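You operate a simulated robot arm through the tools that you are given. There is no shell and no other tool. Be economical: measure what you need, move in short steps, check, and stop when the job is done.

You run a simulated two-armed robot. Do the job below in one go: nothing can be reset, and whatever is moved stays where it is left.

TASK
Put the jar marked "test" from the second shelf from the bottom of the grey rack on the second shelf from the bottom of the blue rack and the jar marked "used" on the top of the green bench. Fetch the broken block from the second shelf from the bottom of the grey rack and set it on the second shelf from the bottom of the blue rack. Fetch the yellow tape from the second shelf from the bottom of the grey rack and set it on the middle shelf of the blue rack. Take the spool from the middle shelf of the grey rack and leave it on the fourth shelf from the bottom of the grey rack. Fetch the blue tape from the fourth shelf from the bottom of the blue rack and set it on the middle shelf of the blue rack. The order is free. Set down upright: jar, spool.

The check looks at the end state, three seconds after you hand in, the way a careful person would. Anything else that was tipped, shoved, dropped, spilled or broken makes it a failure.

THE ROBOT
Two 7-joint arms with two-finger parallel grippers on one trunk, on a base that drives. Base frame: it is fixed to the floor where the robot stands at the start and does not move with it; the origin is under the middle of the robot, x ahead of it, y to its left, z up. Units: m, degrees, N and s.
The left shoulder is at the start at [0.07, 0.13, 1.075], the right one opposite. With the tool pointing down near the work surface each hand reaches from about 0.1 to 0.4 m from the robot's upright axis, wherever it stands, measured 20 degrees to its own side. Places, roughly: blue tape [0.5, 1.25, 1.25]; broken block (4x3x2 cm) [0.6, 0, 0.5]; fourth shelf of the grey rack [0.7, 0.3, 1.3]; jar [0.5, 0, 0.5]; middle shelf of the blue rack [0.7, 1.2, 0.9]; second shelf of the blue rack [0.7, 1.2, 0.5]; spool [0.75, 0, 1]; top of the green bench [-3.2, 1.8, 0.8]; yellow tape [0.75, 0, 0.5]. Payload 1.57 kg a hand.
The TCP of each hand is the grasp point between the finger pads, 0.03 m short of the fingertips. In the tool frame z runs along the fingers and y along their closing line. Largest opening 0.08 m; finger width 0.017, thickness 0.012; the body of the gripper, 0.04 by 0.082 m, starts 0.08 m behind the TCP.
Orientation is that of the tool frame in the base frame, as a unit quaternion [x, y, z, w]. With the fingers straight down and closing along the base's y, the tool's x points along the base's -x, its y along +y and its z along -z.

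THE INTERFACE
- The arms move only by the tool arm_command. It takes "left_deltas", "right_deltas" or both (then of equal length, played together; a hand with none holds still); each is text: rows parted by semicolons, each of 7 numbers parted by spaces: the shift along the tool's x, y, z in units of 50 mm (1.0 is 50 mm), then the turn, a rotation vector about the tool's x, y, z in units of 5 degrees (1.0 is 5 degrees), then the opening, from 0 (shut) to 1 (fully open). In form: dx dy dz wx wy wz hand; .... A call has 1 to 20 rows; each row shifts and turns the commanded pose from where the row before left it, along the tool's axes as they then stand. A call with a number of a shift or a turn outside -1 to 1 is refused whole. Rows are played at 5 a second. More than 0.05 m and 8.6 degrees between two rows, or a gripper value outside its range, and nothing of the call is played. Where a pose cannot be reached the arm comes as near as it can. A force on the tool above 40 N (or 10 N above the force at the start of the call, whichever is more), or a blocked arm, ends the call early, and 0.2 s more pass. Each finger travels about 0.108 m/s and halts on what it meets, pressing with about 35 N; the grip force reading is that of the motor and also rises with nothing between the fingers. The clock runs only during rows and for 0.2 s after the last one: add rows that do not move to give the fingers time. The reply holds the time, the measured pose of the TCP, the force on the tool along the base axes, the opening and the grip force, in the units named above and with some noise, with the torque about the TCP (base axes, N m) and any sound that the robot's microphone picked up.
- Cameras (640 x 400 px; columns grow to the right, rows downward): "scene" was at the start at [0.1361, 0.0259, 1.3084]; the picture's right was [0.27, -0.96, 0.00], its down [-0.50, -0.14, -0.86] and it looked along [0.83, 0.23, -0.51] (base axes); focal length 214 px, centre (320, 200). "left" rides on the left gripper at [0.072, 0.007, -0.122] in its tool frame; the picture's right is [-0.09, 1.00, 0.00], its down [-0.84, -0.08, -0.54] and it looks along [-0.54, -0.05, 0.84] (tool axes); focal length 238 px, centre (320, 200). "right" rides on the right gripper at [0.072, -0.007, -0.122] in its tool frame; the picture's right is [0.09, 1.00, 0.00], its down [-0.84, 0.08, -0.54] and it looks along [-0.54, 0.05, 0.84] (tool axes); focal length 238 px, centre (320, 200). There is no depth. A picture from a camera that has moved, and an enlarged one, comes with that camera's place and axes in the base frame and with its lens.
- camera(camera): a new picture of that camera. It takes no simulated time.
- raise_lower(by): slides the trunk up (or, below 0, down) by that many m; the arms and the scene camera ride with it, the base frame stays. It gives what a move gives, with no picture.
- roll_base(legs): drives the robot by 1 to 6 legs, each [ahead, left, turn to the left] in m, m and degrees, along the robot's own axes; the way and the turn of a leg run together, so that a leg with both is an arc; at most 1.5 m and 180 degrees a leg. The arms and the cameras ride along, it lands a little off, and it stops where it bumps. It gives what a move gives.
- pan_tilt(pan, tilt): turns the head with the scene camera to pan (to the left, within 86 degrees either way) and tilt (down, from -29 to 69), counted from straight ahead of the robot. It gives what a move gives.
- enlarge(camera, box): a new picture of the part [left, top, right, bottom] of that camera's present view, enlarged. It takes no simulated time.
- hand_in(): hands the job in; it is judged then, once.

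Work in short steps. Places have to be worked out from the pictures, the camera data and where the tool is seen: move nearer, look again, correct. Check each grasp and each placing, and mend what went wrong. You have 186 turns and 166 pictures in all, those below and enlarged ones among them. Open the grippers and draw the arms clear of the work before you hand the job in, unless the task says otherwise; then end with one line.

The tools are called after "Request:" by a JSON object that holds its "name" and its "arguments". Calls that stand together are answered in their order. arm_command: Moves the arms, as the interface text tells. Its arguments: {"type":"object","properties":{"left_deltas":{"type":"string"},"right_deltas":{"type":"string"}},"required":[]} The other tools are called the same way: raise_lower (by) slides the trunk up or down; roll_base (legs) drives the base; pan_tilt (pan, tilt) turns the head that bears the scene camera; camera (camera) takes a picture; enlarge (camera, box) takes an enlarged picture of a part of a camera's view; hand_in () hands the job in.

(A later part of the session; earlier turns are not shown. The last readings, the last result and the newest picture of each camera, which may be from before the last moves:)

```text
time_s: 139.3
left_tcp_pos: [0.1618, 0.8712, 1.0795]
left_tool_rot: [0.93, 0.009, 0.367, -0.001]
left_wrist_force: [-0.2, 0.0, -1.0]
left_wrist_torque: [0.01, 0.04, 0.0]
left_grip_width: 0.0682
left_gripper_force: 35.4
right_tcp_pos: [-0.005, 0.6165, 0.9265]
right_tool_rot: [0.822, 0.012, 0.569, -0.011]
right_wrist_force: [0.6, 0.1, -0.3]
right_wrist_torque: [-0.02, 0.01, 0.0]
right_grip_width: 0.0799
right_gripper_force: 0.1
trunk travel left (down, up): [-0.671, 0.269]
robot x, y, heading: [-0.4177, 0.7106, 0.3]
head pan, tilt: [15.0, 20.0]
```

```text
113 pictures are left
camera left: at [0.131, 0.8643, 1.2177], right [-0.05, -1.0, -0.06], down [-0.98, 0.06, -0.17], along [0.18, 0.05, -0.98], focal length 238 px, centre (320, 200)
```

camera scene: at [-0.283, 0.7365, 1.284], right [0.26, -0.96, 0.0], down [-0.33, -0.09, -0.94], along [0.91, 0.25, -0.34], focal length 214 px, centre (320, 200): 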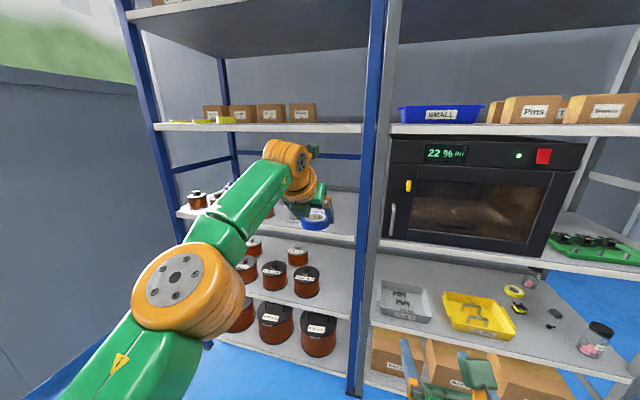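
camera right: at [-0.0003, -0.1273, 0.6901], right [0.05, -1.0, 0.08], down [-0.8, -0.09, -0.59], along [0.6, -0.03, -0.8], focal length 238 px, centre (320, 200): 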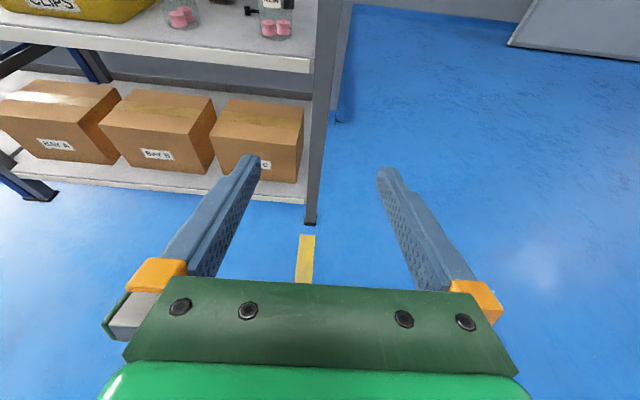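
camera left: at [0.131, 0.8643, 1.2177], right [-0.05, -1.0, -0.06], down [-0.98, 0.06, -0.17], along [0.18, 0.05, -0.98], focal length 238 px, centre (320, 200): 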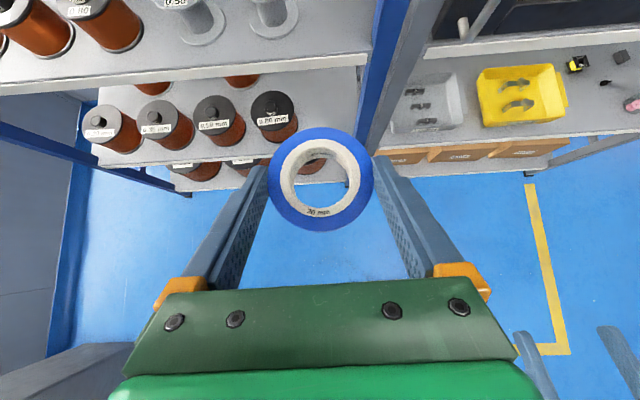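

Free strip at the shelf's right end runs y 0.80–0.90, so I'll put the blue tape deeper at about (0.64,0.855). The right hand must first fold back so the base can approach: I pitch it down and pull it in.

Request:
{"name": "arm_command", "arguments": {"right_deltas": "0 0 0 0 -1 0 1;0 0 0 0 -1 0 1;0 0 0 0 -1 0 1;0 0 0 0 -1 0 1;0 0 0 0 -1 0 1;0 0 0 0 -1 0 1;0 0 0 0 -1 0 1;0 0 0 0 -1 0 1;0 0 0 0 -1 0 1;0 0 0 0 -1 0 1;0 0 0 0 -1 0 1;0 0 0 0 -1 0 1;-0.98 0 -0.15 0 0 0 1;-0.98 0 -0.15 0 0 0 1"}}

Request:
{"name": "camera", "arguments": {"camera": "scene"}}

```text
time_s: 142.3
left_tcp_pos: [0.1585, 0.8714, 1.0804]
left_tool_rot: [0.93, 0.008, 0.367, 0.0]
left_wrist_force: [0.3, -0.2, -0.9]
left_wrist_torque: [0.01, -0.02, 0.01]
left_grip_width: 0.0681
left_gripper_force: 35.3
right_tcp_pos: [-0.1045, 0.6112, 0.9259]
right_tool_rot: [0.997, 0.013, 0.082, -0.003]
right_wrist_force: [0.0, 0.1, 0.4]
right_wrist_torque: [-0.02, -0.01, -0.01]
right_grip_width: 0.0798
right_gripper_force: 0.0
trunk travel left (down, up): [-0.671, 0.269]
robot x, y, heading: [-0.4223, 0.7121, 0.6]
head pan, tilt: [15.0, 20.0]
```

```text
112 pictures are left
camera scene: at [-0.2844, 0.7364, 1.2841], right [0.27, -0.96, 0.0], down [-0.33, -0.09, -0.94], along [0.91, 0.25, -0.34], focal length 214 px, centre (320, 200)
```

scene: 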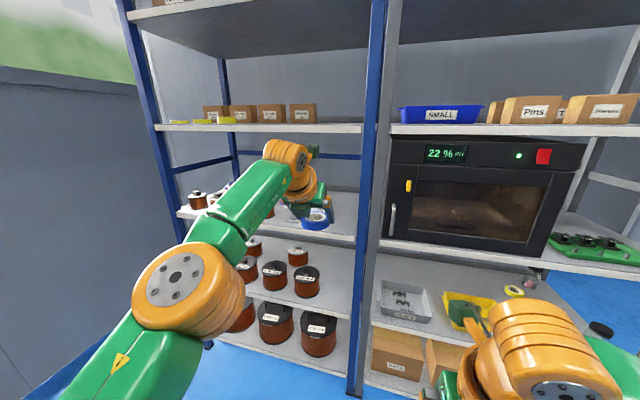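

Right hand folds fine; I pull it back two more rows and drive ahead 0.3 m, then look.

Request:
{"name": "arm_command", "arguments": {"right_deltas": "-0.98 0 -0.15 0 0 0 1;-0.98 0 -0.15 0 0 0 1;-0.9 0 -0.15 0 0 0 1"}}

Request:
{"name": "roll_base", "arguments": {"legs": [[0, -0.015, -0.5], [0.3, 0, 0]]}}

Request:
{"name": "camera", "arguments": {"camera": "left"}}

Request:
{"name": "pan_tilt", "arguments": {"pan": -15, "tilt": 40}}

Request:
{"name": "camera", "arguments": {"camera": "scene"}}

```text
time_s: 143.1
left_tcp_pos: [0.1612, 0.873, 1.0788]
left_tool_rot: [0.93, 0.009, 0.366, 0.0]
left_wrist_force: [-0.2, 0.8, -1.2]
left_wrist_torque: [0.0, 0.01, -0.01]
left_grip_width: 0.068
left_gripper_force: 35.3
right_tcp_pos: [-0.2321, 0.6262, 0.9424]
right_tool_rot: [0.997, 0.014, 0.08, -0.002]
right_wrist_force: [-0.9, -0.2, 0.0]
right_wrist_torque: [-0.04, -0.02, 0.0]
right_grip_width: 0.0801
right_gripper_force: 0.1
right hand out of reach, approached as far as the arm can: row 2, 3
trunk travel left (down, up): [-0.671, 0.269]
robot x, y, heading: [-0.4253, 0.7136, 0.5]
head pan, tilt: [15.0, 20.0]
```

```text
time_s: 145.5
left_tcp_pos: [0.4608, 0.8585, 1.0807]
left_tool_rot: [0.93, 0.009, 0.367, -0.001]
left_wrist_force: [-0.3, 0.2, -0.4]
left_wrist_torque: [0.03, -0.03, 0.0]
left_grip_width: 0.0678
left_gripper_force: 35.0
right_tcp_pos: [0.0684, 0.6108, 0.9432]
right_tool_rot: [0.997, 0.015, 0.08, -0.002]
right_wrist_force: [-1.1, 0.4, 0.2]
right_wrist_torque: [-0.03, -0.01, 0.0]
right_grip_width: 0.08
right_gripper_force: 0.2
trunk travel left (down, up): [-0.671, 0.269]
robot x, y, heading: [-0.1218, 0.6979, 0.6]
head pan, tilt: [15.0, 20.0]
```

```text
111 pictures are left
camera left: at [0.4298, 0.8511, 1.2183], right [-0.05, -1.0, -0.06], down [-0.98, 0.06, -0.18], along [0.18, 0.05, -0.98], focal length 238 px, centre (320, 200)
```

left: 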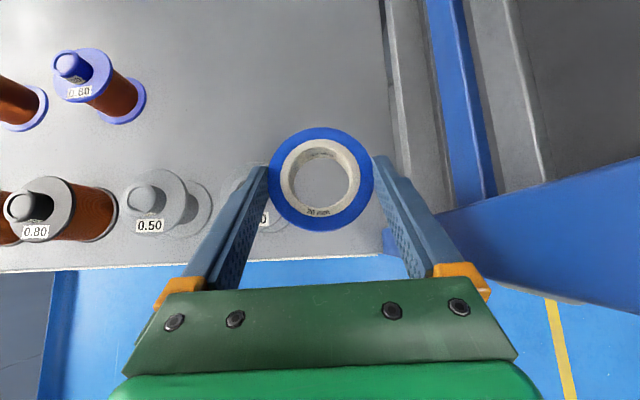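

```text
time_s: 146.5
left_tcp_pos: [0.4607, 0.8593, 1.0798]
left_tool_rot: [0.931, 0.01, 0.366, -0.001]
left_wrist_force: [0.2, -0.8, -0.7]
left_wrist_torque: [-0.02, -0.01, -0.02]
left_grip_width: 0.0678
left_gripper_force: 35.7
right_tcp_pos: [0.0697, 0.612, 0.9423]
right_tool_rot: [0.997, 0.013, 0.08, -0.001]
right_wrist_force: [-0.8, -0.3, 1.5]
right_wrist_torque: [-0.01, 0.02, -0.03]
right_grip_width: 0.08
right_gripper_force: 0.0
trunk travel left (down, up): [-0.671, 0.269]
robot x, y, heading: [-0.1224, 0.6956, 0.5]
head pan, tilt: [-15.0, 40.0]
```

```text
110 pictures are left
camera scene: at [0.0094, 0.6769, 1.2526], right [-0.25, -0.97, 0.0], down [-0.62, 0.16, -0.77], along [0.74, -0.19, -0.64], focal length 214 px, centre (320, 200)
```

scene: 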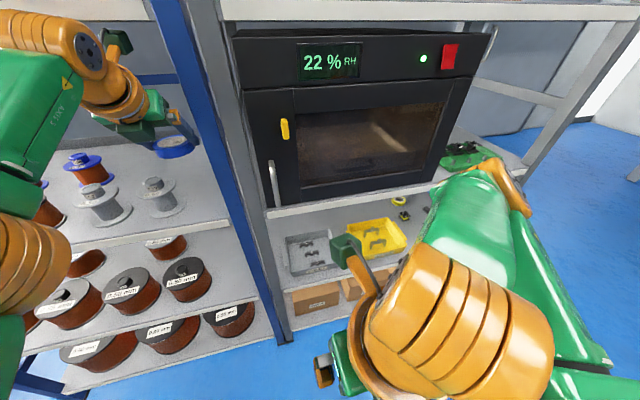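

The right elbow sticks forward, so I avoid driving much closer; I reach forward with the left arm instead and will lower with the arm.

Request:
{"name": "arm_command", "arguments": {"left_deltas": "0.73 0 0.68 0 0 0 0;0.73 0 0.68 0 0 0 0;0 0 0 0 0 0 0"}}

Request:
{"name": "camera", "arguments": {"camera": "left"}}

```text
time_s: 147.3
left_tcp_pos: [0.4683, 0.8581, 1.0586]
left_tool_rot: [0.93, 0.01, 0.366, -0.001]
left_wrist_force: [-1.0, 0.0, -0.8]
left_wrist_torque: [0.01, 0.0, 0.0]
left_grip_width: 0.068
left_gripper_force: 34.9
left hand out of reach, approached as far as the arm can: row 1, 2
right_tcp_pos: [0.0686, 0.6102, 0.9429]
right_tool_rot: [0.997, 0.014, 0.081, -0.003]
right_wrist_force: [0.1, 0.0, -0.1]
right_wrist_torque: [0.03, -0.04, -0.01]
right_grip_width: 0.0797
right_gripper_force: 0.0
trunk travel left (down, up): [-0.671, 0.269]
robot x, y, heading: [-0.1204, 0.6926, 0.6]
head pan, tilt: [-15.0, 40.0]
```

```text
109 pictures are left
camera left: at [0.4382, 0.8503, 1.1974], right [-0.05, -1.0, -0.06], down [-0.98, 0.06, -0.17], along [0.18, 0.05, -0.98], focal length 238 px, centre (320, 200)
```

left: 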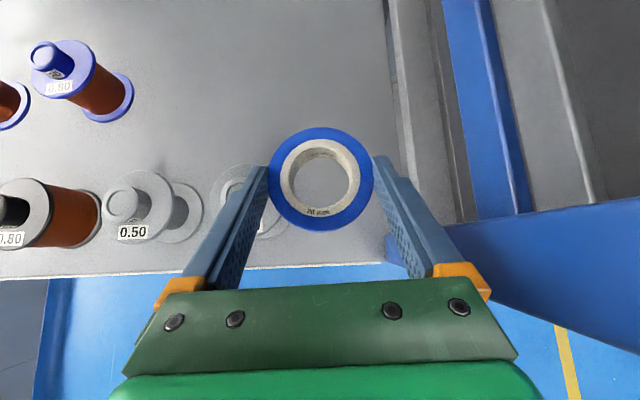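

At the arm's reach limit, so the base must come ~0.1–0.17 m nearer. I check the right elbow's clearance to the rack first.

Request:
{"name": "pan_tilt", "arguments": {"pan": -60, "tilt": 40}}

Request:
{"name": "camera", "arguments": {"camera": "scene"}}

Request:
{"name": "camera", "arguments": {"camera": "right"}}

```text
time_s: 148.4
left_tcp_pos: [0.468, 0.857, 1.0594]
left_tool_rot: [0.93, 0.01, 0.366, -0.002]
left_wrist_force: [-0.5, 0.1, -0.8]
left_wrist_torque: [-0.02, -0.02, 0.0]
left_grip_width: 0.0681
left_gripper_force: 35.4
right_tcp_pos: [0.0695, 0.6116, 0.9426]
right_tool_rot: [0.997, 0.014, 0.082, -0.002]
right_wrist_force: [-0.3, 0.5, 0.7]
right_wrist_torque: [0.0, 0.01, 0.01]
right_grip_width: 0.0804
right_gripper_force: 0.0
trunk travel left (down, up): [-0.671, 0.269]
robot x, y, heading: [-0.1234, 0.6965, 0.2]
head pan, tilt: [-60.0, 40.0]
```

```text
108 pictures are left
camera scene: at [-0.0296, 0.6248, 1.2525], right [-0.86, -0.51, 0.0], down [-0.33, 0.55, -0.77], along [0.39, -0.66, -0.64], focal length 214 px, centre (320, 200)
```

scene: 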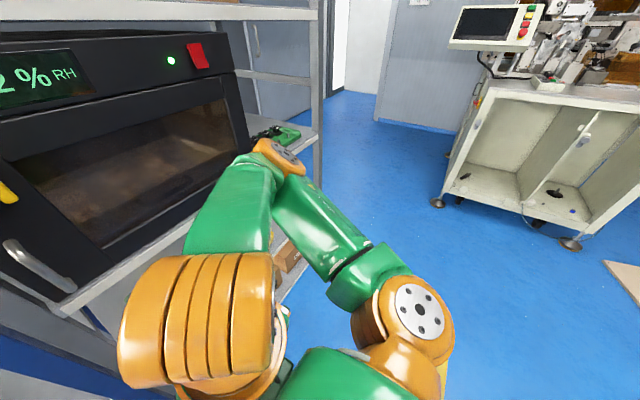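

```text
107 pictures are left
camera right: at [0.1201, 0.6199, 1.0732], right [0.12, -0.99, 0.01], down [-0.91, -0.1, 0.4], along [-0.4, -0.06, -0.92], focal length 238 px, centre (320, 200)
```

right: 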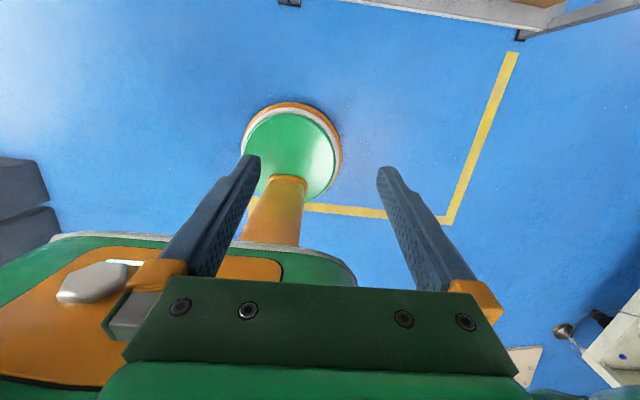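

Elbow is near x≈0.23, leaving room. I drive 0.10 m nearer, then lower the tape with the arm in steps.

Request:
{"name": "roll_base", "arguments": {"legs": [[0.1, 0, 0]]}}

Request:
{"name": "arm_command", "arguments": {"left_deltas": "-0.55 0 0.83 0 0 0 0;-0.55 0 0.83 0 0 0 0;0 0 0 0 0 0 0"}}

Request:
{"name": "camera", "arguments": {"camera": "left"}}

```text
time_s: 149.6
left_tcp_pos: [0.5633, 0.8592, 1.0605]
left_tool_rot: [0.93, 0.01, 0.367, -0.001]
left_wrist_force: [0.1, 0.2, -0.3]
left_wrist_torque: [0.0, -0.02, 0.0]
left_grip_width: 0.0679
left_gripper_force: 35.2
right_tcp_pos: [0.1652, 0.6126, 0.9432]
right_tool_rot: [0.997, 0.015, 0.082, -0.002]
right_wrist_force: [0.3, 0.5, 0.2]
right_wrist_torque: [0.03, -0.01, 0.01]
right_grip_width: 0.0797
right_gripper_force: 0.0
trunk travel left (down, up): [-0.671, 0.269]
robot x, y, heading: [-0.023, 0.6961, 0.6]
head pan, tilt: [-60.0, 40.0]
```

```text
time_s: 150.3
left_tcp_pos: [0.5783, 0.8576, 0.9623]
left_tool_rot: [0.93, 0.01, 0.367, -0.001]
left_wrist_force: [0.5, -0.9, -1.5]
left_wrist_torque: [-0.01, 0.01, 0.01]
left_grip_width: 0.0679
left_gripper_force: 35.4
right_tcp_pos: [0.1668, 0.6114, 0.9423]
right_tool_rot: [0.997, 0.015, 0.082, -0.003]
right_wrist_force: [-0.4, -0.5, -0.4]
right_wrist_torque: [0.06, 0.01, -0.01]
right_grip_width: 0.0801
right_gripper_force: 0.1
trunk travel left (down, up): [-0.671, 0.269]
robot x, y, heading: [-0.0232, 0.6972, 0.5]
head pan, tilt: [-60.0, 40.0]
```

```text
106 pictures are left
camera left: at [0.5488, 0.8505, 1.0993], right [-0.05, -1.0, -0.06], down [-0.98, 0.06, -0.17], along [0.18, 0.05, -0.98], focal length 238 px, centre (320, 200)
```

left: 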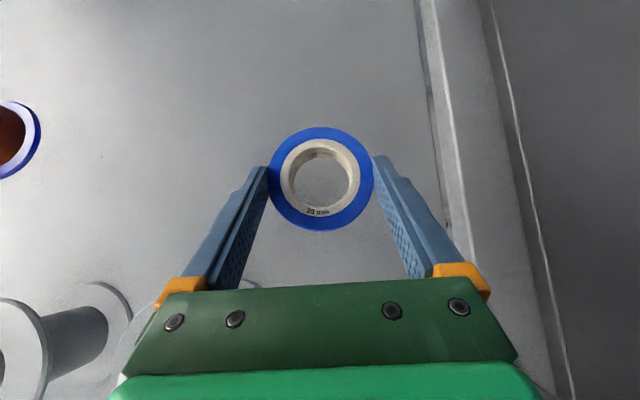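

Clear all round. I push 3 cm further in, lower 2.4 cm, then finish with small trunk steps.

Request:
{"name": "arm_command", "arguments": {"left_deltas": "0.44 0 0.41 0 0 0 0;-0.33 0 0.35 0 0 0 0;0 0 0 0 0 0 0"}}

Request:
{"name": "raise_lower", "arguments": {"by": -0.006}}

```text
time_s: 151.2
left_tcp_pos: [0.6011, 0.8591, 0.9307]
left_tool_rot: [0.93, 0.009, 0.366, -0.001]
left_wrist_force: [-1.0, -0.5, 0.0]
left_wrist_torque: [0.03, 0.0, -0.02]
left_grip_width: 0.0677
left_gripper_force: 34.9
left hand out of reach, approached as far as the arm can: row 1
right_tcp_pos: [0.166, 0.6123, 0.9426]
right_tool_rot: [0.997, 0.015, 0.081, -0.004]
right_wrist_force: [0.0, -0.5, 1.0]
right_wrist_torque: [0.0, 0.0, 0.0]
right_grip_width: 0.0799
right_gripper_force: 0.1
trunk travel left (down, up): [-0.671, 0.269]
robot x, y, heading: [-0.0256, 0.6965, 0.3]
head pan, tilt: [-60.0, 40.0]
```

```text
time_s: 151.7
left_tcp_pos: [0.5995, 0.8585, 0.9312]
left_tool_rot: [0.929, 0.008, 0.371, -0.001]
left_wrist_force: [6.6, 1.1, 21.8]
left_wrist_torque: [0.34, 0.13, -0.08]
left_grip_width: 0.0678
left_gripper_force: 35.2
right_tcp_pos: [0.1633, 0.611, 0.9363]
right_tool_rot: [0.996, 0.014, 0.083, -0.002]
right_wrist_force: [-0.2, -0.1, -0.7]
right_wrist_torque: [0.0, 0.0, -0.01]
right_grip_width: 0.08
right_gripper_force: 0.0
trunk travel left (down, up): [-0.665, 0.275]
robot x, y, heading: [-0.0261, 0.6967, 0.5]
head pan, tilt: [-60.0, 40.0]
```

Contact at z 0.931 as predicted (shelf at 0.90). I ease back up 5 mm, open, and look.

Request:
{"name": "raise_lower", "arguments": {"by": 0.005}}

Request:
{"name": "arm_command", "arguments": {"left_deltas": "0 0 0 0 0 0 1;0 0 0 0 0 0 1;0 0 0 0 0 0 1"}}

Request:
{"name": "raise_lower", "arguments": {"by": 0.05}}

Request:
{"name": "camera", "arguments": {"camera": "left"}}

```text
time_s: 152.2
left_tcp_pos: [0.6003, 0.8587, 0.9294]
left_tool_rot: [0.93, 0.009, 0.366, 0.0]
left_wrist_force: [-1.4, -0.5, 1.7]
left_wrist_torque: [0.01, -0.04, 0.02]
left_grip_width: 0.0681
left_gripper_force: 35.3
right_tcp_pos: [0.1645, 0.6116, 0.9417]
right_tool_rot: [0.997, 0.014, 0.082, -0.002]
right_wrist_force: [-0.1, 0.1, -0.2]
right_wrist_torque: [0.01, 0.05, 0.03]
right_grip_width: 0.0801
right_gripper_force: 0.0
trunk travel left (down, up): [-0.67, 0.27]
robot x, y, heading: [-0.0262, 0.6958, 0.4]
head pan, tilt: [-60.0, 40.0]
```

```text
time_s: 153.0
left_tcp_pos: [0.6017, 0.8592, 0.9308]
left_tool_rot: [0.93, 0.008, 0.367, 0.0]
left_wrist_force: [-0.1, 0.2, -0.2]
left_wrist_torque: [0.01, 0.0, 0.04]
left_grip_width: 0.08
left_gripper_force: 0.1
right_tcp_pos: [0.1657, 0.6124, 0.9408]
right_tool_rot: [0.997, 0.015, 0.08, -0.002]
right_wrist_force: [0.0, 0.3, 0.8]
right_wrist_torque: [-0.04, 0.02, 0.02]
right_grip_width: 0.0801
right_gripper_force: 0.0
trunk travel left (down, up): [-0.67, 0.27]
robot x, y, heading: [-0.0254, 0.6974, 0.6]
head pan, tilt: [-60.0, 40.0]
```

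```text
time_s: 154.0
left_tcp_pos: [0.602, 0.8591, 0.9813]
left_tool_rot: [0.93, 0.01, 0.367, -0.002]
left_wrist_force: [-0.7, 0.1, 0.7]
left_wrist_torque: [0.0, 0.0, 0.0]
left_grip_width: 0.08
left_gripper_force: 0.0
right_tcp_pos: [0.1674, 0.6114, 0.9916]
right_tool_rot: [0.997, 0.015, 0.08, -0.001]
right_wrist_force: [-0.6, -0.1, -0.3]
right_wrist_torque: [0.02, 0.01, -0.04]
right_grip_width: 0.0802
right_gripper_force: 0.1
trunk travel left (down, up): [-0.72, 0.22]
robot x, y, heading: [-0.0246, 0.6983, 0.5]
head pan, tilt: [-60.0, 40.0]
```

```text
105 pictures are left
camera left: at [0.572, 0.8522, 1.1181], right [-0.05, -1.0, -0.06], down [-0.98, 0.06, -0.17], along [0.18, 0.05, -0.98], focal length 238 px, centre (320, 200)
```

left: 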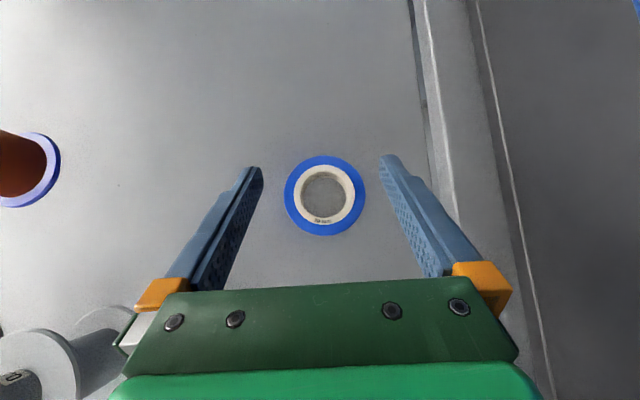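

Blue tape is placed at (0.61,0.86). I raise, back out and fold the left arm the same way, then move toward the right side of the grey rack, whose open end is close to the remaining items.

Request:
{"name": "raise_lower", "arguments": {"by": 0.08}}

Request:
{"name": "roll_base", "arguments": {"legs": [[-0.5, 0, 0]]}}

Request:
{"name": "arm_command", "arguments": {"left_deltas": "0 0 0 0 -1 0 1;0 0 0 0 -1 0 1;0 0 0 0 -1 0 1;0 0 0 0 -1 0 1;0 0 0 0 -1 0 1;0 0 0 0 -1 0 1;0 0 0 0 -1 0 1;0 0 0 0 -1 0 1;-1 0 0 0 0 0 1;-1 0 0 0 0 0 1;-1 0 0 0 0 0 1;-1 0 0 0 0 0 1;-1 0 0 0 0 0 1"}}

Request:
{"name": "roll_base", "arguments": {"legs": [[0, -1.0, 0]]}}

Request:
{"name": "pan_tilt", "arguments": {"pan": -40, "tilt": 20}}

Request:
{"name": "camera", "arguments": {"camera": "scene"}}

```text
time_s: 155.1
left_tcp_pos: [0.6018, 0.8585, 1.0599]
left_tool_rot: [0.931, 0.009, 0.366, -0.001]
left_wrist_force: [0.2, -0.1, -0.4]
left_wrist_torque: [-0.01, 0.01, 0.01]
left_grip_width: 0.0801
left_gripper_force: 0.0
right_tcp_pos: [0.1655, 0.6124, 1.0731]
right_tool_rot: [0.997, 0.015, 0.081, -0.003]
right_wrist_force: [0.7, -0.5, -0.1]
right_wrist_torque: [0.01, 0.01, -0.03]
right_grip_width: 0.0802
right_gripper_force: 0.1
trunk travel left (down, up): [-0.8, 0.14]
robot x, y, heading: [-0.0253, 0.6906, 0.4]
head pan, tilt: [-60.0, 40.0]
```

```text
time_s: 158.1
left_tcp_pos: [0.0874, 0.8601, 1.0586]
left_tool_rot: [0.931, 0.016, 0.365, -0.004]
left_wrist_force: [0.5, 0.4, -0.8]
left_wrist_torque: [0.0, -0.01, 0.0]
left_grip_width: 0.08
left_gripper_force: 0.0
right_tcp_pos: [-0.3449, 0.6067, 1.0707]
right_tool_rot: [0.997, 0.022, 0.08, -0.003]
right_wrist_force: [0.8, 1.0, -1.1]
right_wrist_torque: [-0.01, 0.01, -0.01]
right_grip_width: 0.08
right_gripper_force: 0.0
trunk travel left (down, up): [-0.8, 0.14]
robot x, y, heading: [-0.5368, 0.6889, 1.5]
head pan, tilt: [-60.0, 40.0]
```

```text
time_s: 160.9
left_tcp_pos: [-0.299, 0.8569, 1.0167]
left_tool_rot: [0.999, 0.017, 0.027, 0.002]
left_wrist_force: [-0.2, -0.3, -0.8]
left_wrist_torque: [0.01, -0.01, 0.0]
left_grip_width: 0.0801
left_gripper_force: 0.1
left hand out of reach, approached as far as the arm can: row 1, 2, 3, 4, 5, 6, 7, 8
right_tcp_pos: [-0.3467, 0.6063, 1.0717]
right_tool_rot: [0.996, 0.021, 0.081, -0.003]
right_wrist_force: [-0.5, 0.3, -0.6]
right_wrist_torque: [-0.01, 0.0, 0.0]
right_grip_width: 0.0798
right_gripper_force: 0.1
trunk travel left (down, up): [-0.8, 0.14]
robot x, y, heading: [-0.5389, 0.6919, 1.2]
head pan, tilt: [-60.0, 40.0]
```

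```text
time_s: 166.1
left_tcp_pos: [-0.2671, -0.1298, 1.0151]
left_tool_rot: [0.999, 0.026, 0.026, 0.002]
left_wrist_force: [-0.1, 0.4, -0.3]
left_wrist_torque: [0.01, -0.01, 0.05]
left_grip_width: 0.0801
left_gripper_force: 0.0
right_tcp_pos: [-0.3097, -0.3813, 1.0721]
right_tool_rot: [0.996, 0.031, 0.08, -0.004]
right_wrist_force: [-0.4, 0.4, -0.6]
right_wrist_torque: [0.01, -0.01, -0.01]
right_grip_width: 0.0799
right_gripper_force: 0.1
trunk travel left (down, up): [-0.8, 0.14]
robot x, y, heading: [-0.5072, -0.3015, 2.6]
head pan, tilt: [-60.0, 40.0]
```

```text
time_s: 166.9
left_tcp_pos: [-0.2685, -0.13, 1.0159]
left_tool_rot: [0.999, 0.026, 0.026, 0.001]
left_wrist_force: [0.1, -0.4, -0.5]
left_wrist_torque: [-0.01, 0.01, 0.02]
left_grip_width: 0.0798
left_gripper_force: 0.1
right_tcp_pos: [-0.3104, -0.3819, 1.0715]
right_tool_rot: [0.996, 0.031, 0.081, -0.004]
right_wrist_force: [0.0, -1.1, -1.0]
right_wrist_torque: [-0.01, 0.0, -0.01]
right_grip_width: 0.0801
right_gripper_force: 0.1
trunk travel left (down, up): [-0.8, 0.14]
robot x, y, heading: [-0.5032, -0.3086, 2.5]
head pan, tilt: [-40.0, 20.0]
```

```text
104 pictures are left
camera scene: at [-0.3818, -0.3568, 1.4129], right [-0.61, -0.79, 0.0], down [-0.27, 0.21, -0.94], along [0.74, -0.57, -0.34], focal length 214 px, centre (320, 200)
```

scene: 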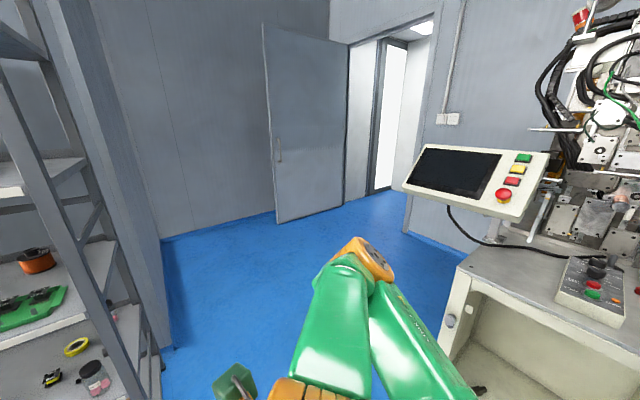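

Floor to the right of the rack is free. I drive round to the rack's right side, face it (heading 90°) and look.

Request:
{"name": "roll_base", "arguments": {"legs": [[0, -0.48, 0], [1.15, 0, -2.5], [0, 0, 88]]}}

Request:
{"name": "pan_tilt", "arguments": {"pan": 0, "tilt": 25}}

Request:
{"name": "camera", "arguments": {"camera": "scene"}}

```text
time_s: 179.0
left_tcp_pos: [0.533, -0.4994, 1.0173]
left_tool_rot: [0.715, 0.698, 0.021, -0.016]
left_wrist_force: [0.2, 0.2, 0.5]
left_wrist_torque: [0.0, -0.03, -0.03]
left_grip_width: 0.0801
left_gripper_force: 0.1
right_tcp_pos: [0.7806, -0.5602, 1.0715]
right_tool_rot: [0.709, 0.701, 0.057, -0.058]
right_wrist_force: [0.1, 0.9, -0.6]
right_wrist_torque: [0.01, -0.03, -0.02]
right_grip_width: 0.0799
right_gripper_force: 0.1
trunk travel left (down, up): [-0.8, 0.14]
robot x, y, heading: [0.6878, -0.7453, 87.7]
head pan, tilt: [-40.0, 20.0]
```

```text
time_s: 180.1
left_tcp_pos: [0.5327, -0.4989, 1.0154]
left_tool_rot: [0.715, 0.699, 0.021, -0.016]
left_wrist_force: [0.3, -0.6, 0.2]
left_wrist_torque: [-0.02, -0.01, -0.01]
left_grip_width: 0.0801
left_gripper_force: 0.3
right_tcp_pos: [0.7803, -0.5608, 1.0714]
right_tool_rot: [0.709, 0.701, 0.057, -0.058]
right_wrist_force: [0.5, -0.3, 0.6]
right_wrist_torque: [0.0, 0.0, 0.0]
right_grip_width: 0.08
right_gripper_force: 0.1
trunk travel left (down, up): [-0.8, 0.14]
robot x, y, heading: [0.6872, -0.7533, 88.2]
head pan, tilt: [0.0, 25.0]
```

```text
103 pictures are left
camera scene: at [0.6918, -0.6046, 1.4049], right [1.0, -0.03, 0.0], down [-0.01, -0.42, -0.91], along [0.03, 0.91, -0.42], focal length 214 px, centre (320, 200)
```

scene: 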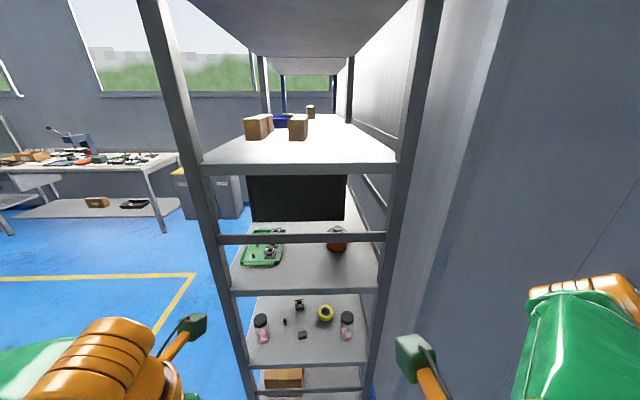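

From the side all items are near and there's no bar between shelves 2 and 3. I lower the trunk and look straight in.

Request:
{"name": "raise_lower", "arguments": {"by": -0.4}}

Request:
{"name": "raise_lower", "arguments": {"by": -0.1}}

Request:
{"name": "camera", "arguments": {"camera": "scene"}}

Request:
{"name": "enlarge", "arguments": {"camera": "scene", "box": [220, 160, 420, 290]}}

```text
time_s: 183.9
left_tcp_pos: [0.5333, -0.4986, 0.6168]
left_tool_rot: [0.715, 0.699, 0.021, -0.016]
left_wrist_force: [-0.7, -0.2, 1.0]
left_wrist_torque: [-0.02, -0.03, 0.0]
left_grip_width: 0.08
left_gripper_force: 0.0
right_tcp_pos: [0.7806, -0.5606, 0.6709]
right_tool_rot: [0.709, 0.7, 0.058, -0.057]
right_wrist_force: [-0.2, -0.5, 0.0]
right_wrist_torque: [-0.02, 0.01, -0.01]
right_grip_width: 0.0802
right_gripper_force: 0.2
trunk travel left (down, up): [-0.4, 0.54]
robot x, y, heading: [0.6869, -0.7485, 88.3]
head pan, tilt: [0.0, 25.0]
```

```text
time_s: 185.3
left_tcp_pos: [0.5328, -0.4989, 0.5162]
left_tool_rot: [0.715, 0.699, 0.02, -0.017]
left_wrist_force: [0.1, -0.6, 0.4]
left_wrist_torque: [0.0, 0.01, 0.01]
left_grip_width: 0.0798
left_gripper_force: 0.1
right_tcp_pos: [0.7805, -0.5606, 0.5708]
right_tool_rot: [0.709, 0.701, 0.057, -0.057]
right_wrist_force: [-0.2, 0.4, -0.3]
right_wrist_torque: [0.01, 0.01, -0.02]
right_grip_width: 0.0802
right_gripper_force: 0.2
trunk travel left (down, up): [-0.3, 0.64]
robot x, y, heading: [0.6895, -0.7515, 88.4]
head pan, tilt: [0.0, 25.0]
```

```text
102 pictures are left
camera scene: at [0.6916, -0.6047, 0.9049], right [1.0, -0.03, 0.0], down [-0.01, -0.42, -0.91], along [0.03, 0.91, -0.42], focal length 214 px, centre (320, 200)
```

scene: 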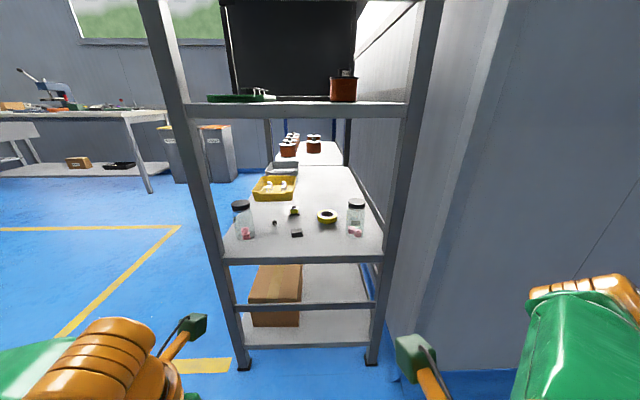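

```text
3.08 times, centred on (320, 225) of scene
camera zoom: at [0.6916, -0.6047, 0.9049], right [1.0, -0.03, 0.0], down [-0.01, -0.42, -0.91], along [0.03, 0.91, -0.42], focal length 660 px, centre (320, 123)
```

zoom: 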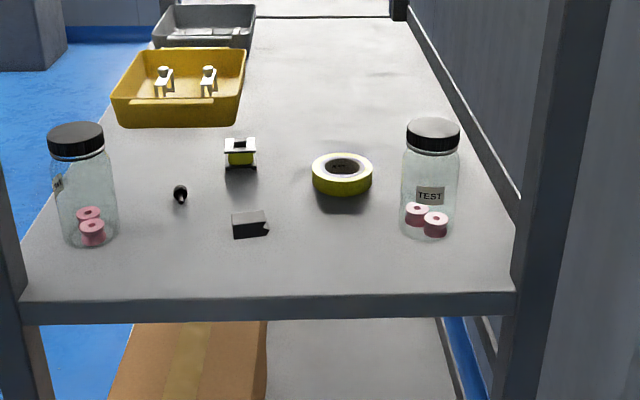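

The rear jar reads TEST. The black block shows a jagged end; I zoom to confirm it is the broken one.

Request:
{"name": "enlarge", "arguments": {"camera": "scene", "box": [270, 195, 330, 245]}}

```text
8.00 times, centred on (300, 220) of scene
camera zoom: at [0.6916, -0.6047, 0.9049], right [1.0, -0.03, 0.0], down [-0.01, -0.42, -0.91], along [0.03, 0.91, -0.42], focal length 1716 px, centre (480, 40)
```

zoom: 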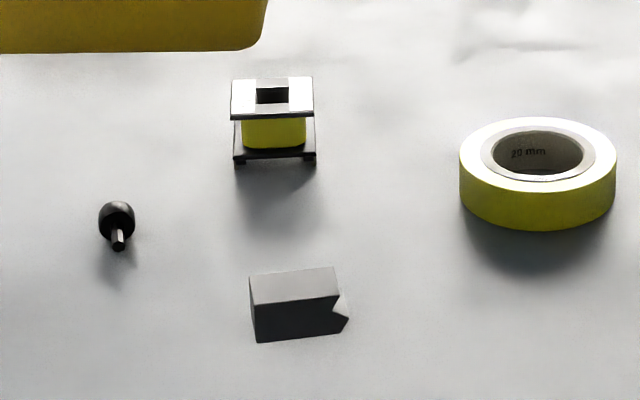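

It is indeed a broken black block, at about (0.63,-0.036). For the TEST jar (~0.823,-0.035) close to the rear post I approach yawed 20° to the right with the right hand: reposition the base, then extend and level the right hand.

Request:
{"name": "roll_base", "arguments": {"legs": [[0, 0, -18.4], [-0.184, 0.242, 0]]}}

Request:
{"name": "arm_command", "arguments": {"right_deltas": "0.98 0 0.16 0 0 0 1;0.98 0 0.16 0 0 0 1;0.98 0 0.16 0 0 0 1;0 0 0 0 1 0 1;0 0 0 0 1 0 1;0 0 0 0 1 0 1;0 0 0 0 1 0 1;0 0 0 0 1 0 1;0 0 0 0 1 0 1;0 0 0 0 1 0 1;0 0 0 0 1 0 1;0 0 0 0 1 0 1;0 0 0 0 1 0 1;0 0 0 0 1 0 1;0 0 0 0 1 0 1;0.35 0 0.93 0 0 0 1;0.35 0 0.93 0 0 0 1;0.35 0 0.93 0 0 0 1"}}

Request:
{"name": "camera", "arguments": {"camera": "scene"}}

Request:
{"name": "camera", "arguments": {"camera": "right"}}

```text
time_s: 188.3
left_tcp_pos: [0.3327, -0.5554, 0.5153]
left_tool_rot: [0.817, 0.576, 0.022, -0.013]
left_wrist_force: [0.6, -0.7, 0.6]
left_wrist_torque: [-0.02, 0.02, 0.01]
left_grip_width: 0.0801
left_gripper_force: 0.0
right_tcp_pos: [0.5483, -0.6912, 0.5707]
right_tool_rot: [0.812, 0.578, 0.065, -0.048]
right_wrist_force: [-0.6, -0.2, 0.6]
right_wrist_torque: [-0.03, -0.01, 0.0]
right_grip_width: 0.08
right_gripper_force: 0.1
trunk travel left (down, up): [-0.3, 0.64]
robot x, y, heading: [0.4019, -0.8461, 69.9]
head pan, tilt: [0.0, 25.0]
```

```text
time_s: 192.2
left_tcp_pos: [0.3315, -0.5536, 0.5148]
left_tool_rot: [0.817, 0.575, 0.022, -0.013]
left_wrist_force: [-0.3, 0.6, 0.0]
left_wrist_torque: [0.01, -0.03, -0.01]
left_grip_width: 0.08
left_gripper_force: 0.0
right_tcp_pos: [0.6242, -0.3602, 0.5806]
right_tool_rot: [0.669, 0.478, 0.462, -0.331]
right_wrist_force: [0.1, 0.0, -0.1]
right_wrist_torque: [-0.01, 0.01, 0.01]
right_grip_width: 0.0801
right_gripper_force: 0.0
right hand out of reach, approached as far as the arm can: row 10, 11, 12, 13, 14, 15
trunk travel left (down, up): [-0.3, 0.64]
robot x, y, heading: [0.4023, -0.8384, 69.9]
head pan, tilt: [0.0, 25.0]
```

```text
99 pictures are left
camera scene: at [0.4492, -0.7048, 0.9048], right [0.94, -0.34, 0.0], down [-0.15, -0.4, -0.91], along [0.31, 0.85, -0.42], focal length 214 px, centre (320, 200)
```

scene: 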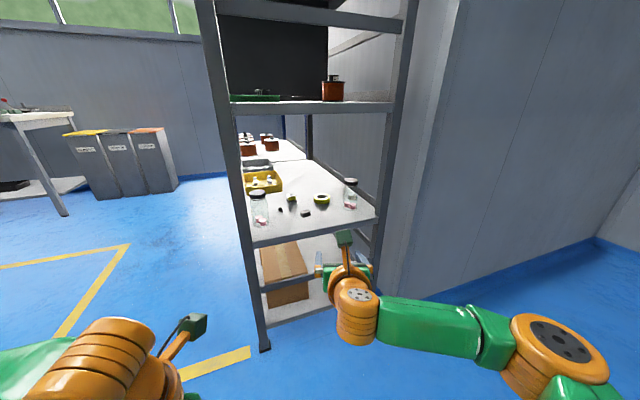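

```text
98 pictures are left
camera right: at [0.5888, -0.4406, 0.69], right [0.95, -0.29, 0.09], down [-0.19, -0.78, -0.59], along [0.24, 0.55, -0.8], focal length 238 px, centre (320, 200)
```

right: 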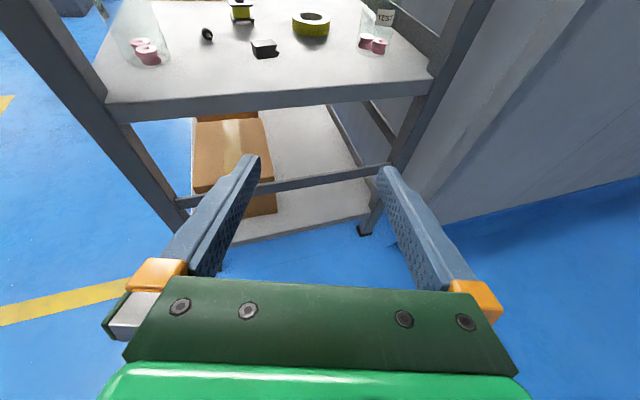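

Jar at about (0.828,-0.030). I shift right 8.5 cm, drive in 0.2 m and look.

Request:
{"name": "roll_base", "arguments": {"legs": [[0, -0.086, 0], [0.2, 0, 0]]}}

Request:
{"name": "camera", "arguments": {"camera": "right"}}

```text
time_s: 194.4
left_tcp_pos: [0.4801, -0.3959, 0.5156]
left_tool_rot: [0.817, 0.576, 0.023, -0.013]
left_wrist_force: [-0.3, -0.6, -0.1]
left_wrist_torque: [0.01, -0.02, 0.0]
left_grip_width: 0.0798
left_gripper_force: 0.1
right_tcp_pos: [0.7729, -0.2025, 0.5809]
right_tool_rot: [0.67, 0.478, 0.461, -0.331]
right_wrist_force: [0.1, -0.1, -0.2]
right_wrist_torque: [-0.01, 0.03, -0.03]
right_grip_width: 0.0799
right_gripper_force: 0.0
trunk travel left (down, up): [-0.3, 0.64]
robot x, y, heading: [0.5494, -0.6829, 69.9]
head pan, tilt: [0.0, 25.0]
```

```text
97 pictures are left
camera right: at [0.7374, -0.2826, 0.6901], right [0.95, -0.29, 0.08], down [-0.19, -0.78, -0.59], along [0.24, 0.55, -0.8], focal length 238 px, centre (320, 200)
```

right: 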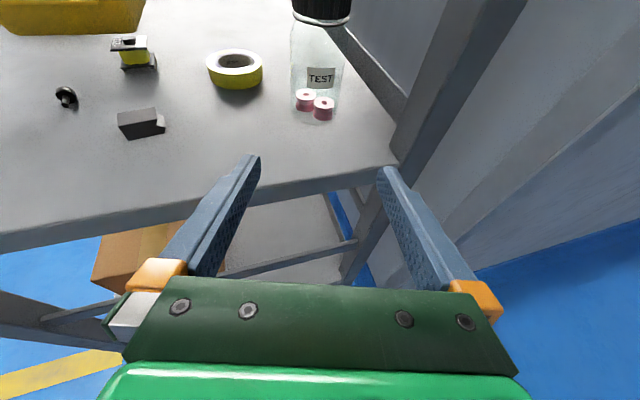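

Aligned with the jar (0.821,-0.031). Before driving in I check the left arm's clearance to the front post.

Request:
{"name": "pan_tilt", "arguments": {"pan": 45, "tilt": 35}}

Request:
{"name": "camera", "arguments": {"camera": "scene"}}

```text
time_s: 195.6
left_tcp_pos: [0.4816, -0.3964, 0.5151]
left_tool_rot: [0.817, 0.576, 0.022, -0.013]
left_wrist_force: [0.9, -0.8, 0.8]
left_wrist_torque: [0.0, 0.01, 0.03]
left_grip_width: 0.0802
left_gripper_force: 0.1
right_tcp_pos: [0.7731, -0.2023, 0.5812]
right_tool_rot: [0.67, 0.478, 0.462, -0.331]
right_wrist_force: [-0.8, -0.8, -0.2]
right_wrist_torque: [-0.02, -0.03, 0.02]
right_grip_width: 0.0802
right_gripper_force: 0.1
trunk travel left (down, up): [-0.3, 0.64]
robot x, y, heading: [0.5477, -0.6842, 69.8]
head pan, tilt: [45.0, 35.0]
```

```text
96 pictures are left
camera scene: at [0.5291, -0.5532, 0.8891], right [0.91, 0.42, 0.0], down [0.24, -0.52, -0.82], along [-0.34, 0.74, -0.57], focal length 214 px, centre (320, 200)
```

scene: 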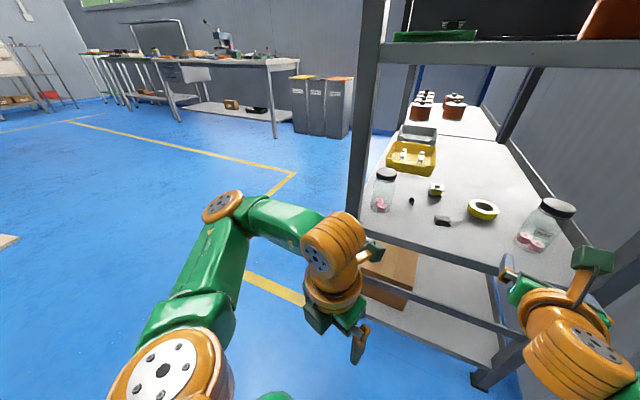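

The left forearm would come near the front post when I drive in, so I swing the left hand 25 cm to the robot's left first.

Request:
{"name": "arm_command", "arguments": {"left_deltas": "0 -1 0 0 0 0 1;0 -1 0 0 0 0 1;0 -1 0 0 0 0 1;0 -1 0 0 0 0 1;0 -1 0 0 0 0 1;-0.5 -0.8 0 0 0 0 1"}}

Request:
{"name": "camera", "arguments": {"camera": "scene"}}

```text
time_s: 196.9
left_tcp_pos: [0.1961, -0.3216, 0.5129]
left_tool_rot: [0.817, 0.576, 0.022, -0.014]
left_wrist_force: [0.7, -0.1, -0.2]
left_wrist_torque: [0.01, 0.0, -0.01]
left_grip_width: 0.0798
left_gripper_force: 0.1
right_tcp_pos: [0.7729, -0.2021, 0.5819]
right_tool_rot: [0.67, 0.477, 0.463, -0.331]
right_wrist_force: [0.2, -0.3, -0.6]
right_wrist_torque: [0.02, 0.01, -0.02]
right_grip_width: 0.0801
right_gripper_force: 0.0
trunk travel left (down, up): [-0.3, 0.64]
robot x, y, heading: [0.5528, -0.6817, 69.7]
head pan, tilt: [45.0, 35.0]
```

```text
95 pictures are left
camera scene: at [0.5287, -0.5534, 0.8891], right [0.91, 0.42, 0.0], down [0.24, -0.52, -0.82], along [-0.34, 0.74, -0.57], focal length 214 px, centre (320, 200)
```

scene: 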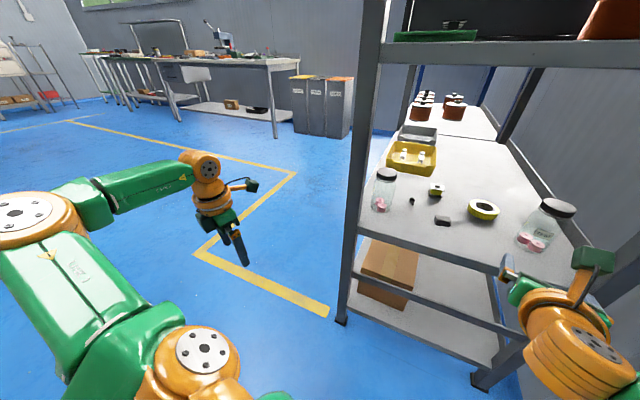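

Left arm is well clear now. I drive in toward the jar 0.165 m with 1 cm to the left.

Request:
{"name": "roll_base", "arguments": {"legs": [[0.165, 0.01, 0]]}}

Request:
{"name": "camera", "arguments": {"camera": "right"}}

```text
time_s: 198.4
left_tcp_pos: [0.2453, -0.1634, 0.511]
left_tool_rot: [0.817, 0.577, 0.023, -0.013]
left_wrist_force: [-0.1, 0.4, -0.5]
left_wrist_torque: [0.01, -0.04, 0.01]
left_grip_width: 0.0801
left_gripper_force: 0.1
right_tcp_pos: [0.8174, -0.0428, 0.58]
right_tool_rot: [0.67, 0.479, 0.461, -0.331]
right_wrist_force: [0.4, 0.0, 0.5]
right_wrist_torque: [0.0, -0.01, 0.02]
right_grip_width: 0.0801
right_gripper_force: 0.1
trunk travel left (down, up): [-0.3, 0.64]
robot x, y, heading: [0.5946, -0.5211, 69.9]
head pan, tilt: [45.0, 35.0]
```

```text
94 pictures are left
camera right: at [0.7831, -0.1231, 0.6901], right [0.95, -0.29, 0.08], down [-0.19, -0.79, -0.59], along [0.24, 0.55, -0.8], focal length 238 px, centre (320, 200)
```

right: 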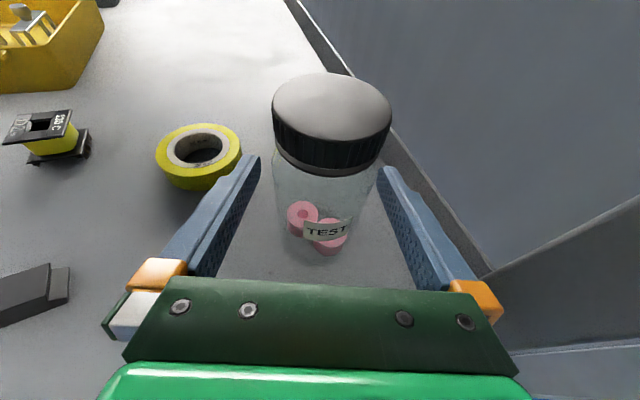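

Jar is between the fingers, centre ~8 mm beyond the TCP. I close.

Request:
{"name": "arm_command", "arguments": {"right_deltas": "0.04 0 0.1 0 0 0 1;0 0 0 0 0 0 0.6;0 0 0 0 0 0 0;0 0 0 0 0 0 0;0 0 0 0 0 0 0"}}

Request:
{"name": "raise_lower", "arguments": {"by": 0.05}}

Request:
{"name": "camera", "arguments": {"camera": "right"}}

```text
time_s: 199.6
left_tcp_pos: [0.2432, -0.1639, 0.5134]
left_tool_rot: [0.816, 0.578, 0.023, -0.013]
left_wrist_force: [-0.2, 0.2, 0.3]
left_wrist_torque: [0.01, -0.01, 0.02]
left_grip_width: 0.08
left_gripper_force: 0.1
right_tcp_pos: [0.8184, -0.0363, 0.5824]
right_tool_rot: [0.669, 0.478, 0.462, -0.332]
right_wrist_force: [0.8, 0.4, 0.7]
right_wrist_torque: [0.02, -0.01, -0.01]
right_grip_width: 0.0545
right_gripper_force: 34.5
trunk travel left (down, up): [-0.3, 0.64]
robot x, y, heading: [0.5952, -0.524, 69.9]
head pan, tilt: [45.0, 35.0]
```

```text
time_s: 200.5
left_tcp_pos: [0.2444, -0.1625, 0.5623]
left_tool_rot: [0.815, 0.578, 0.023, -0.013]
left_wrist_force: [-0.6, -0.4, 0.2]
left_wrist_torque: [0.04, 0.01, 0.01]
left_grip_width: 0.0799
left_gripper_force: 0.0
right_tcp_pos: [0.8196, -0.0376, 0.6307]
right_tool_rot: [0.669, 0.479, 0.461, -0.332]
right_wrist_force: [0.3, 0.7, -0.9]
right_wrist_torque: [0.01, 0.05, 0.03]
right_grip_width: 0.0539
right_gripper_force: 35.0
trunk travel left (down, up): [-0.35, 0.59]
robot x, y, heading: [0.5948, -0.5229, 69.9]
head pan, tilt: [45.0, 35.0]
```

```text
93 pictures are left
camera right: at [0.7844, -0.1177, 0.741], right [0.95, -0.29, 0.08], down [-0.19, -0.79, -0.59], along [0.24, 0.55, -0.8], focal length 238 px, centre (320, 200)
```

right: 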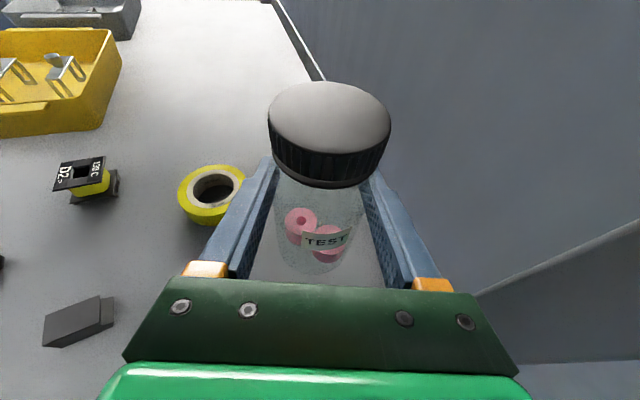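

TEST jar is held and lifted. I back out, turn to face +x, and drive round to the blue rack.

Request:
{"name": "roll_base", "arguments": {"legs": [[-0.3, 0, 0], [0, 0, -70], [-0.6, 0.1, 0], [-0.45, 0.1, 0]]}}

Request:
{"name": "pan_tilt", "arguments": {"pan": 0, "tilt": 20}}

Request:
{"name": "camera", "arguments": {"camera": "scene"}}

```text
time_s: 210.8
left_tcp_pos: [-0.3487, -0.181, 0.5632]
left_tool_rot: [0.999, 0.021, 0.026, 0.003]
left_wrist_force: [0.2, 0.3, 0.5]
left_wrist_torque: [0.01, -0.01, 0.02]
left_grip_width: 0.08
left_gripper_force: 0.2
right_tcp_pos: [-0.0174, -0.6679, 0.6311]
right_tool_rot: [0.823, 0.021, 0.568, -0.016]
right_wrist_force: [-0.2, 0.7, -1.7]
right_wrist_torque: [0.01, 0.0, 0.03]
right_grip_width: 0.0537
right_gripper_force: 35.0
trunk travel left (down, up): [-0.35, 0.59]
robot x, y, heading: [-0.5533, -0.6402, 1.9]
head pan, tilt: [45.0, 35.0]
```

```text
time_s: 212.0
left_tcp_pos: [-0.3484, -0.1796, 0.5628]
left_tool_rot: [0.999, 0.02, 0.027, 0.002]
left_wrist_force: [0.3, 0.0, 0.7]
left_wrist_torque: [-0.01, 0.0, 0.03]
left_grip_width: 0.08
left_gripper_force: 0.1
right_tcp_pos: [-0.0177, -0.6682, 0.6327]
right_tool_rot: [0.822, 0.022, 0.568, -0.017]
right_wrist_force: [0.0, 0.5, -1.4]
right_wrist_torque: [-0.01, 0.0, -0.02]
right_grip_width: 0.054
right_gripper_force: 35.5
trunk travel left (down, up): [-0.35, 0.59]
robot x, y, heading: [-0.5536, -0.641, 1.8]
head pan, tilt: [0.0, 20.0]
```

```text
92 pictures are left
camera scene: at [-0.4088, -0.6348, 0.9629], right [0.03, -1.0, 0.0], down [-0.34, -0.01, -0.94], along [0.94, 0.03, -0.34], focal length 214 px, centre (320, 200)
```

scene: 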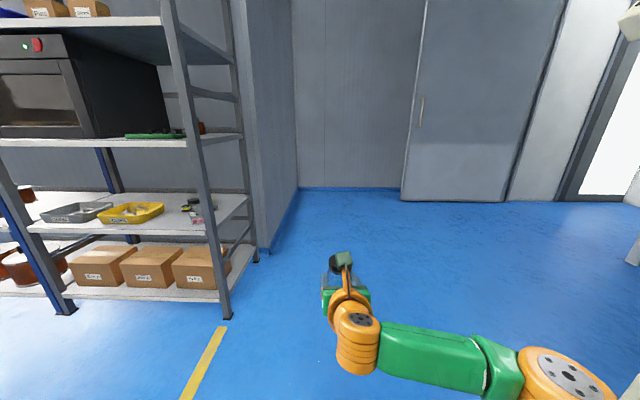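

Jar still held. I strafe left 1.55 m to the blue rack, squaring the heading.

Request:
{"name": "roll_base", "arguments": {"legs": [[0, 0, -1.8], [0, 0.8, 0], [0, 0.75, -0.5]]}}

Request:
{"name": "camera", "arguments": {"camera": "scene"}}

```text
time_s: 220.2
left_tcp_pos: [-0.31, 1.3383, 0.562]
left_tool_rot: [1.0, -0.009, 0.026, 0.003]
left_wrist_force: [0.2, 0.5, 0.4]
left_wrist_torque: [-0.01, -0.01, 0.01]
left_grip_width: 0.0798
left_gripper_force: 0.1
right_tcp_pos: [-0.0067, 0.832, 0.6316]
right_tool_rot: [0.823, -0.002, 0.568, -0.001]
right_wrist_force: [0.5, 0.3, -0.9]
right_wrist_torque: [-0.04, -0.01, -0.01]
right_grip_width: 0.0538
right_gripper_force: 34.8
trunk travel left (down, up): [-0.35, 0.59]
robot x, y, heading: [-0.5363, 0.8906, -1.7]
head pan, tilt: [0.0, 20.0]
```

```text
91 pictures are left
camera scene: at [-0.396, 0.888, 0.9629], right [-0.03, -1.0, 0.0], down [-0.34, 0.01, -0.94], along [0.94, -0.02, -0.34], focal length 214 px, centre (320, 200)
```

scene: 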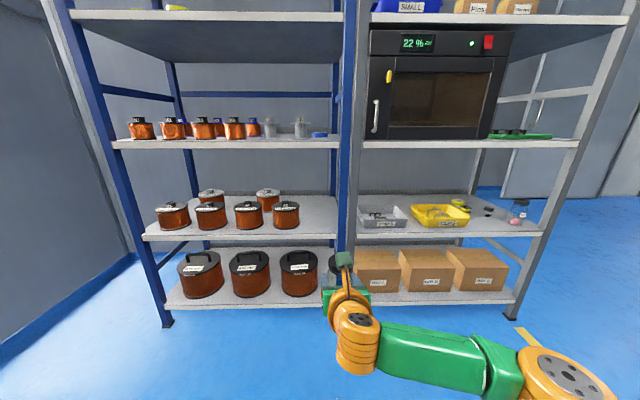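

Gap on shelf 2 runs y 0.80–0.96. I square up, shift left 3 cm, drive forward 0.38 m and look.

Request:
{"name": "roll_base", "arguments": {"legs": [[0, 0.03, 1.7], [0.38, 0, 0]]}}

Request:
{"name": "camera", "arguments": {"camera": "right"}}

Request:
{"name": "camera", "arguments": {"camera": "scene"}}

```text
time_s: 223.0
left_tcp_pos: [0.05, 1.3762, 0.5617]
left_tool_rot: [1.0, 0.007, 0.026, 0.002]
left_wrist_force: [0.4, 0.1, 1.0]
left_wrist_torque: [0.01, -0.01, -0.01]
left_grip_width: 0.08
left_gripper_force: 0.1
right_tcp_pos: [0.369, 0.88, 0.6324]
right_tool_rot: [0.823, 0.009, 0.568, -0.007]
right_wrist_force: [0.8, 0.2, -1.6]
right_wrist_torque: [0.03, -0.03, 0.0]
right_grip_width: 0.0538
right_gripper_force: 34.7
trunk travel left (down, up): [-0.35, 0.59]
robot x, y, heading: [-0.1646, 0.9245, 0.4]
head pan, tilt: [0.0, 20.0]
```

```text
90 pictures are left
camera right: at [0.2795, 0.8854, 0.7409], right [0.06, -0.99, 0.08], down [-0.8, -0.1, -0.59], along [0.6, -0.03, -0.8], focal length 238 px, centre (320, 200)
```

right: 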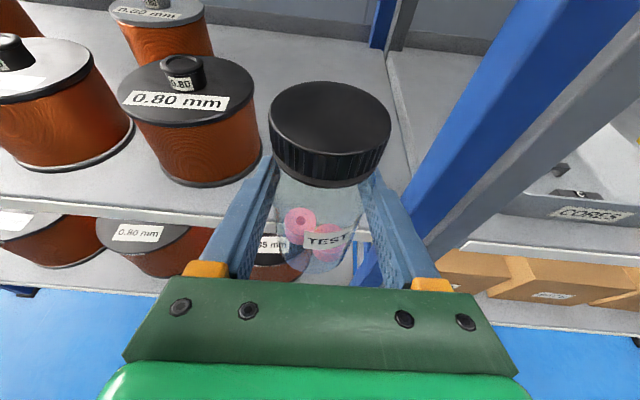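

```text
89 pictures are left
camera scene: at [-0.022, 0.9237, 0.9629], right [0.0, -1.0, 0.0], down [-0.34, 0.0, -0.94], along [0.94, 0.0, -0.34], focal length 214 px, centre (320, 200)
```

scene: 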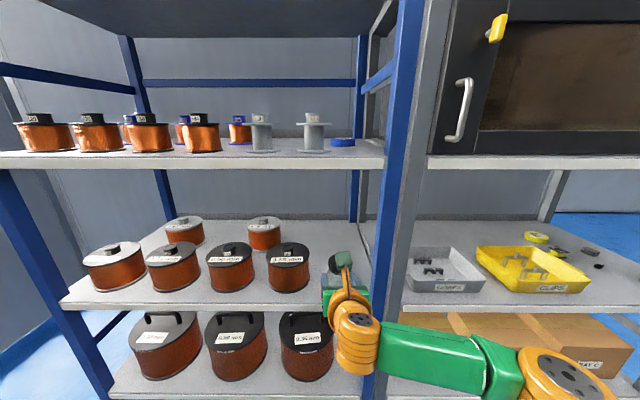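

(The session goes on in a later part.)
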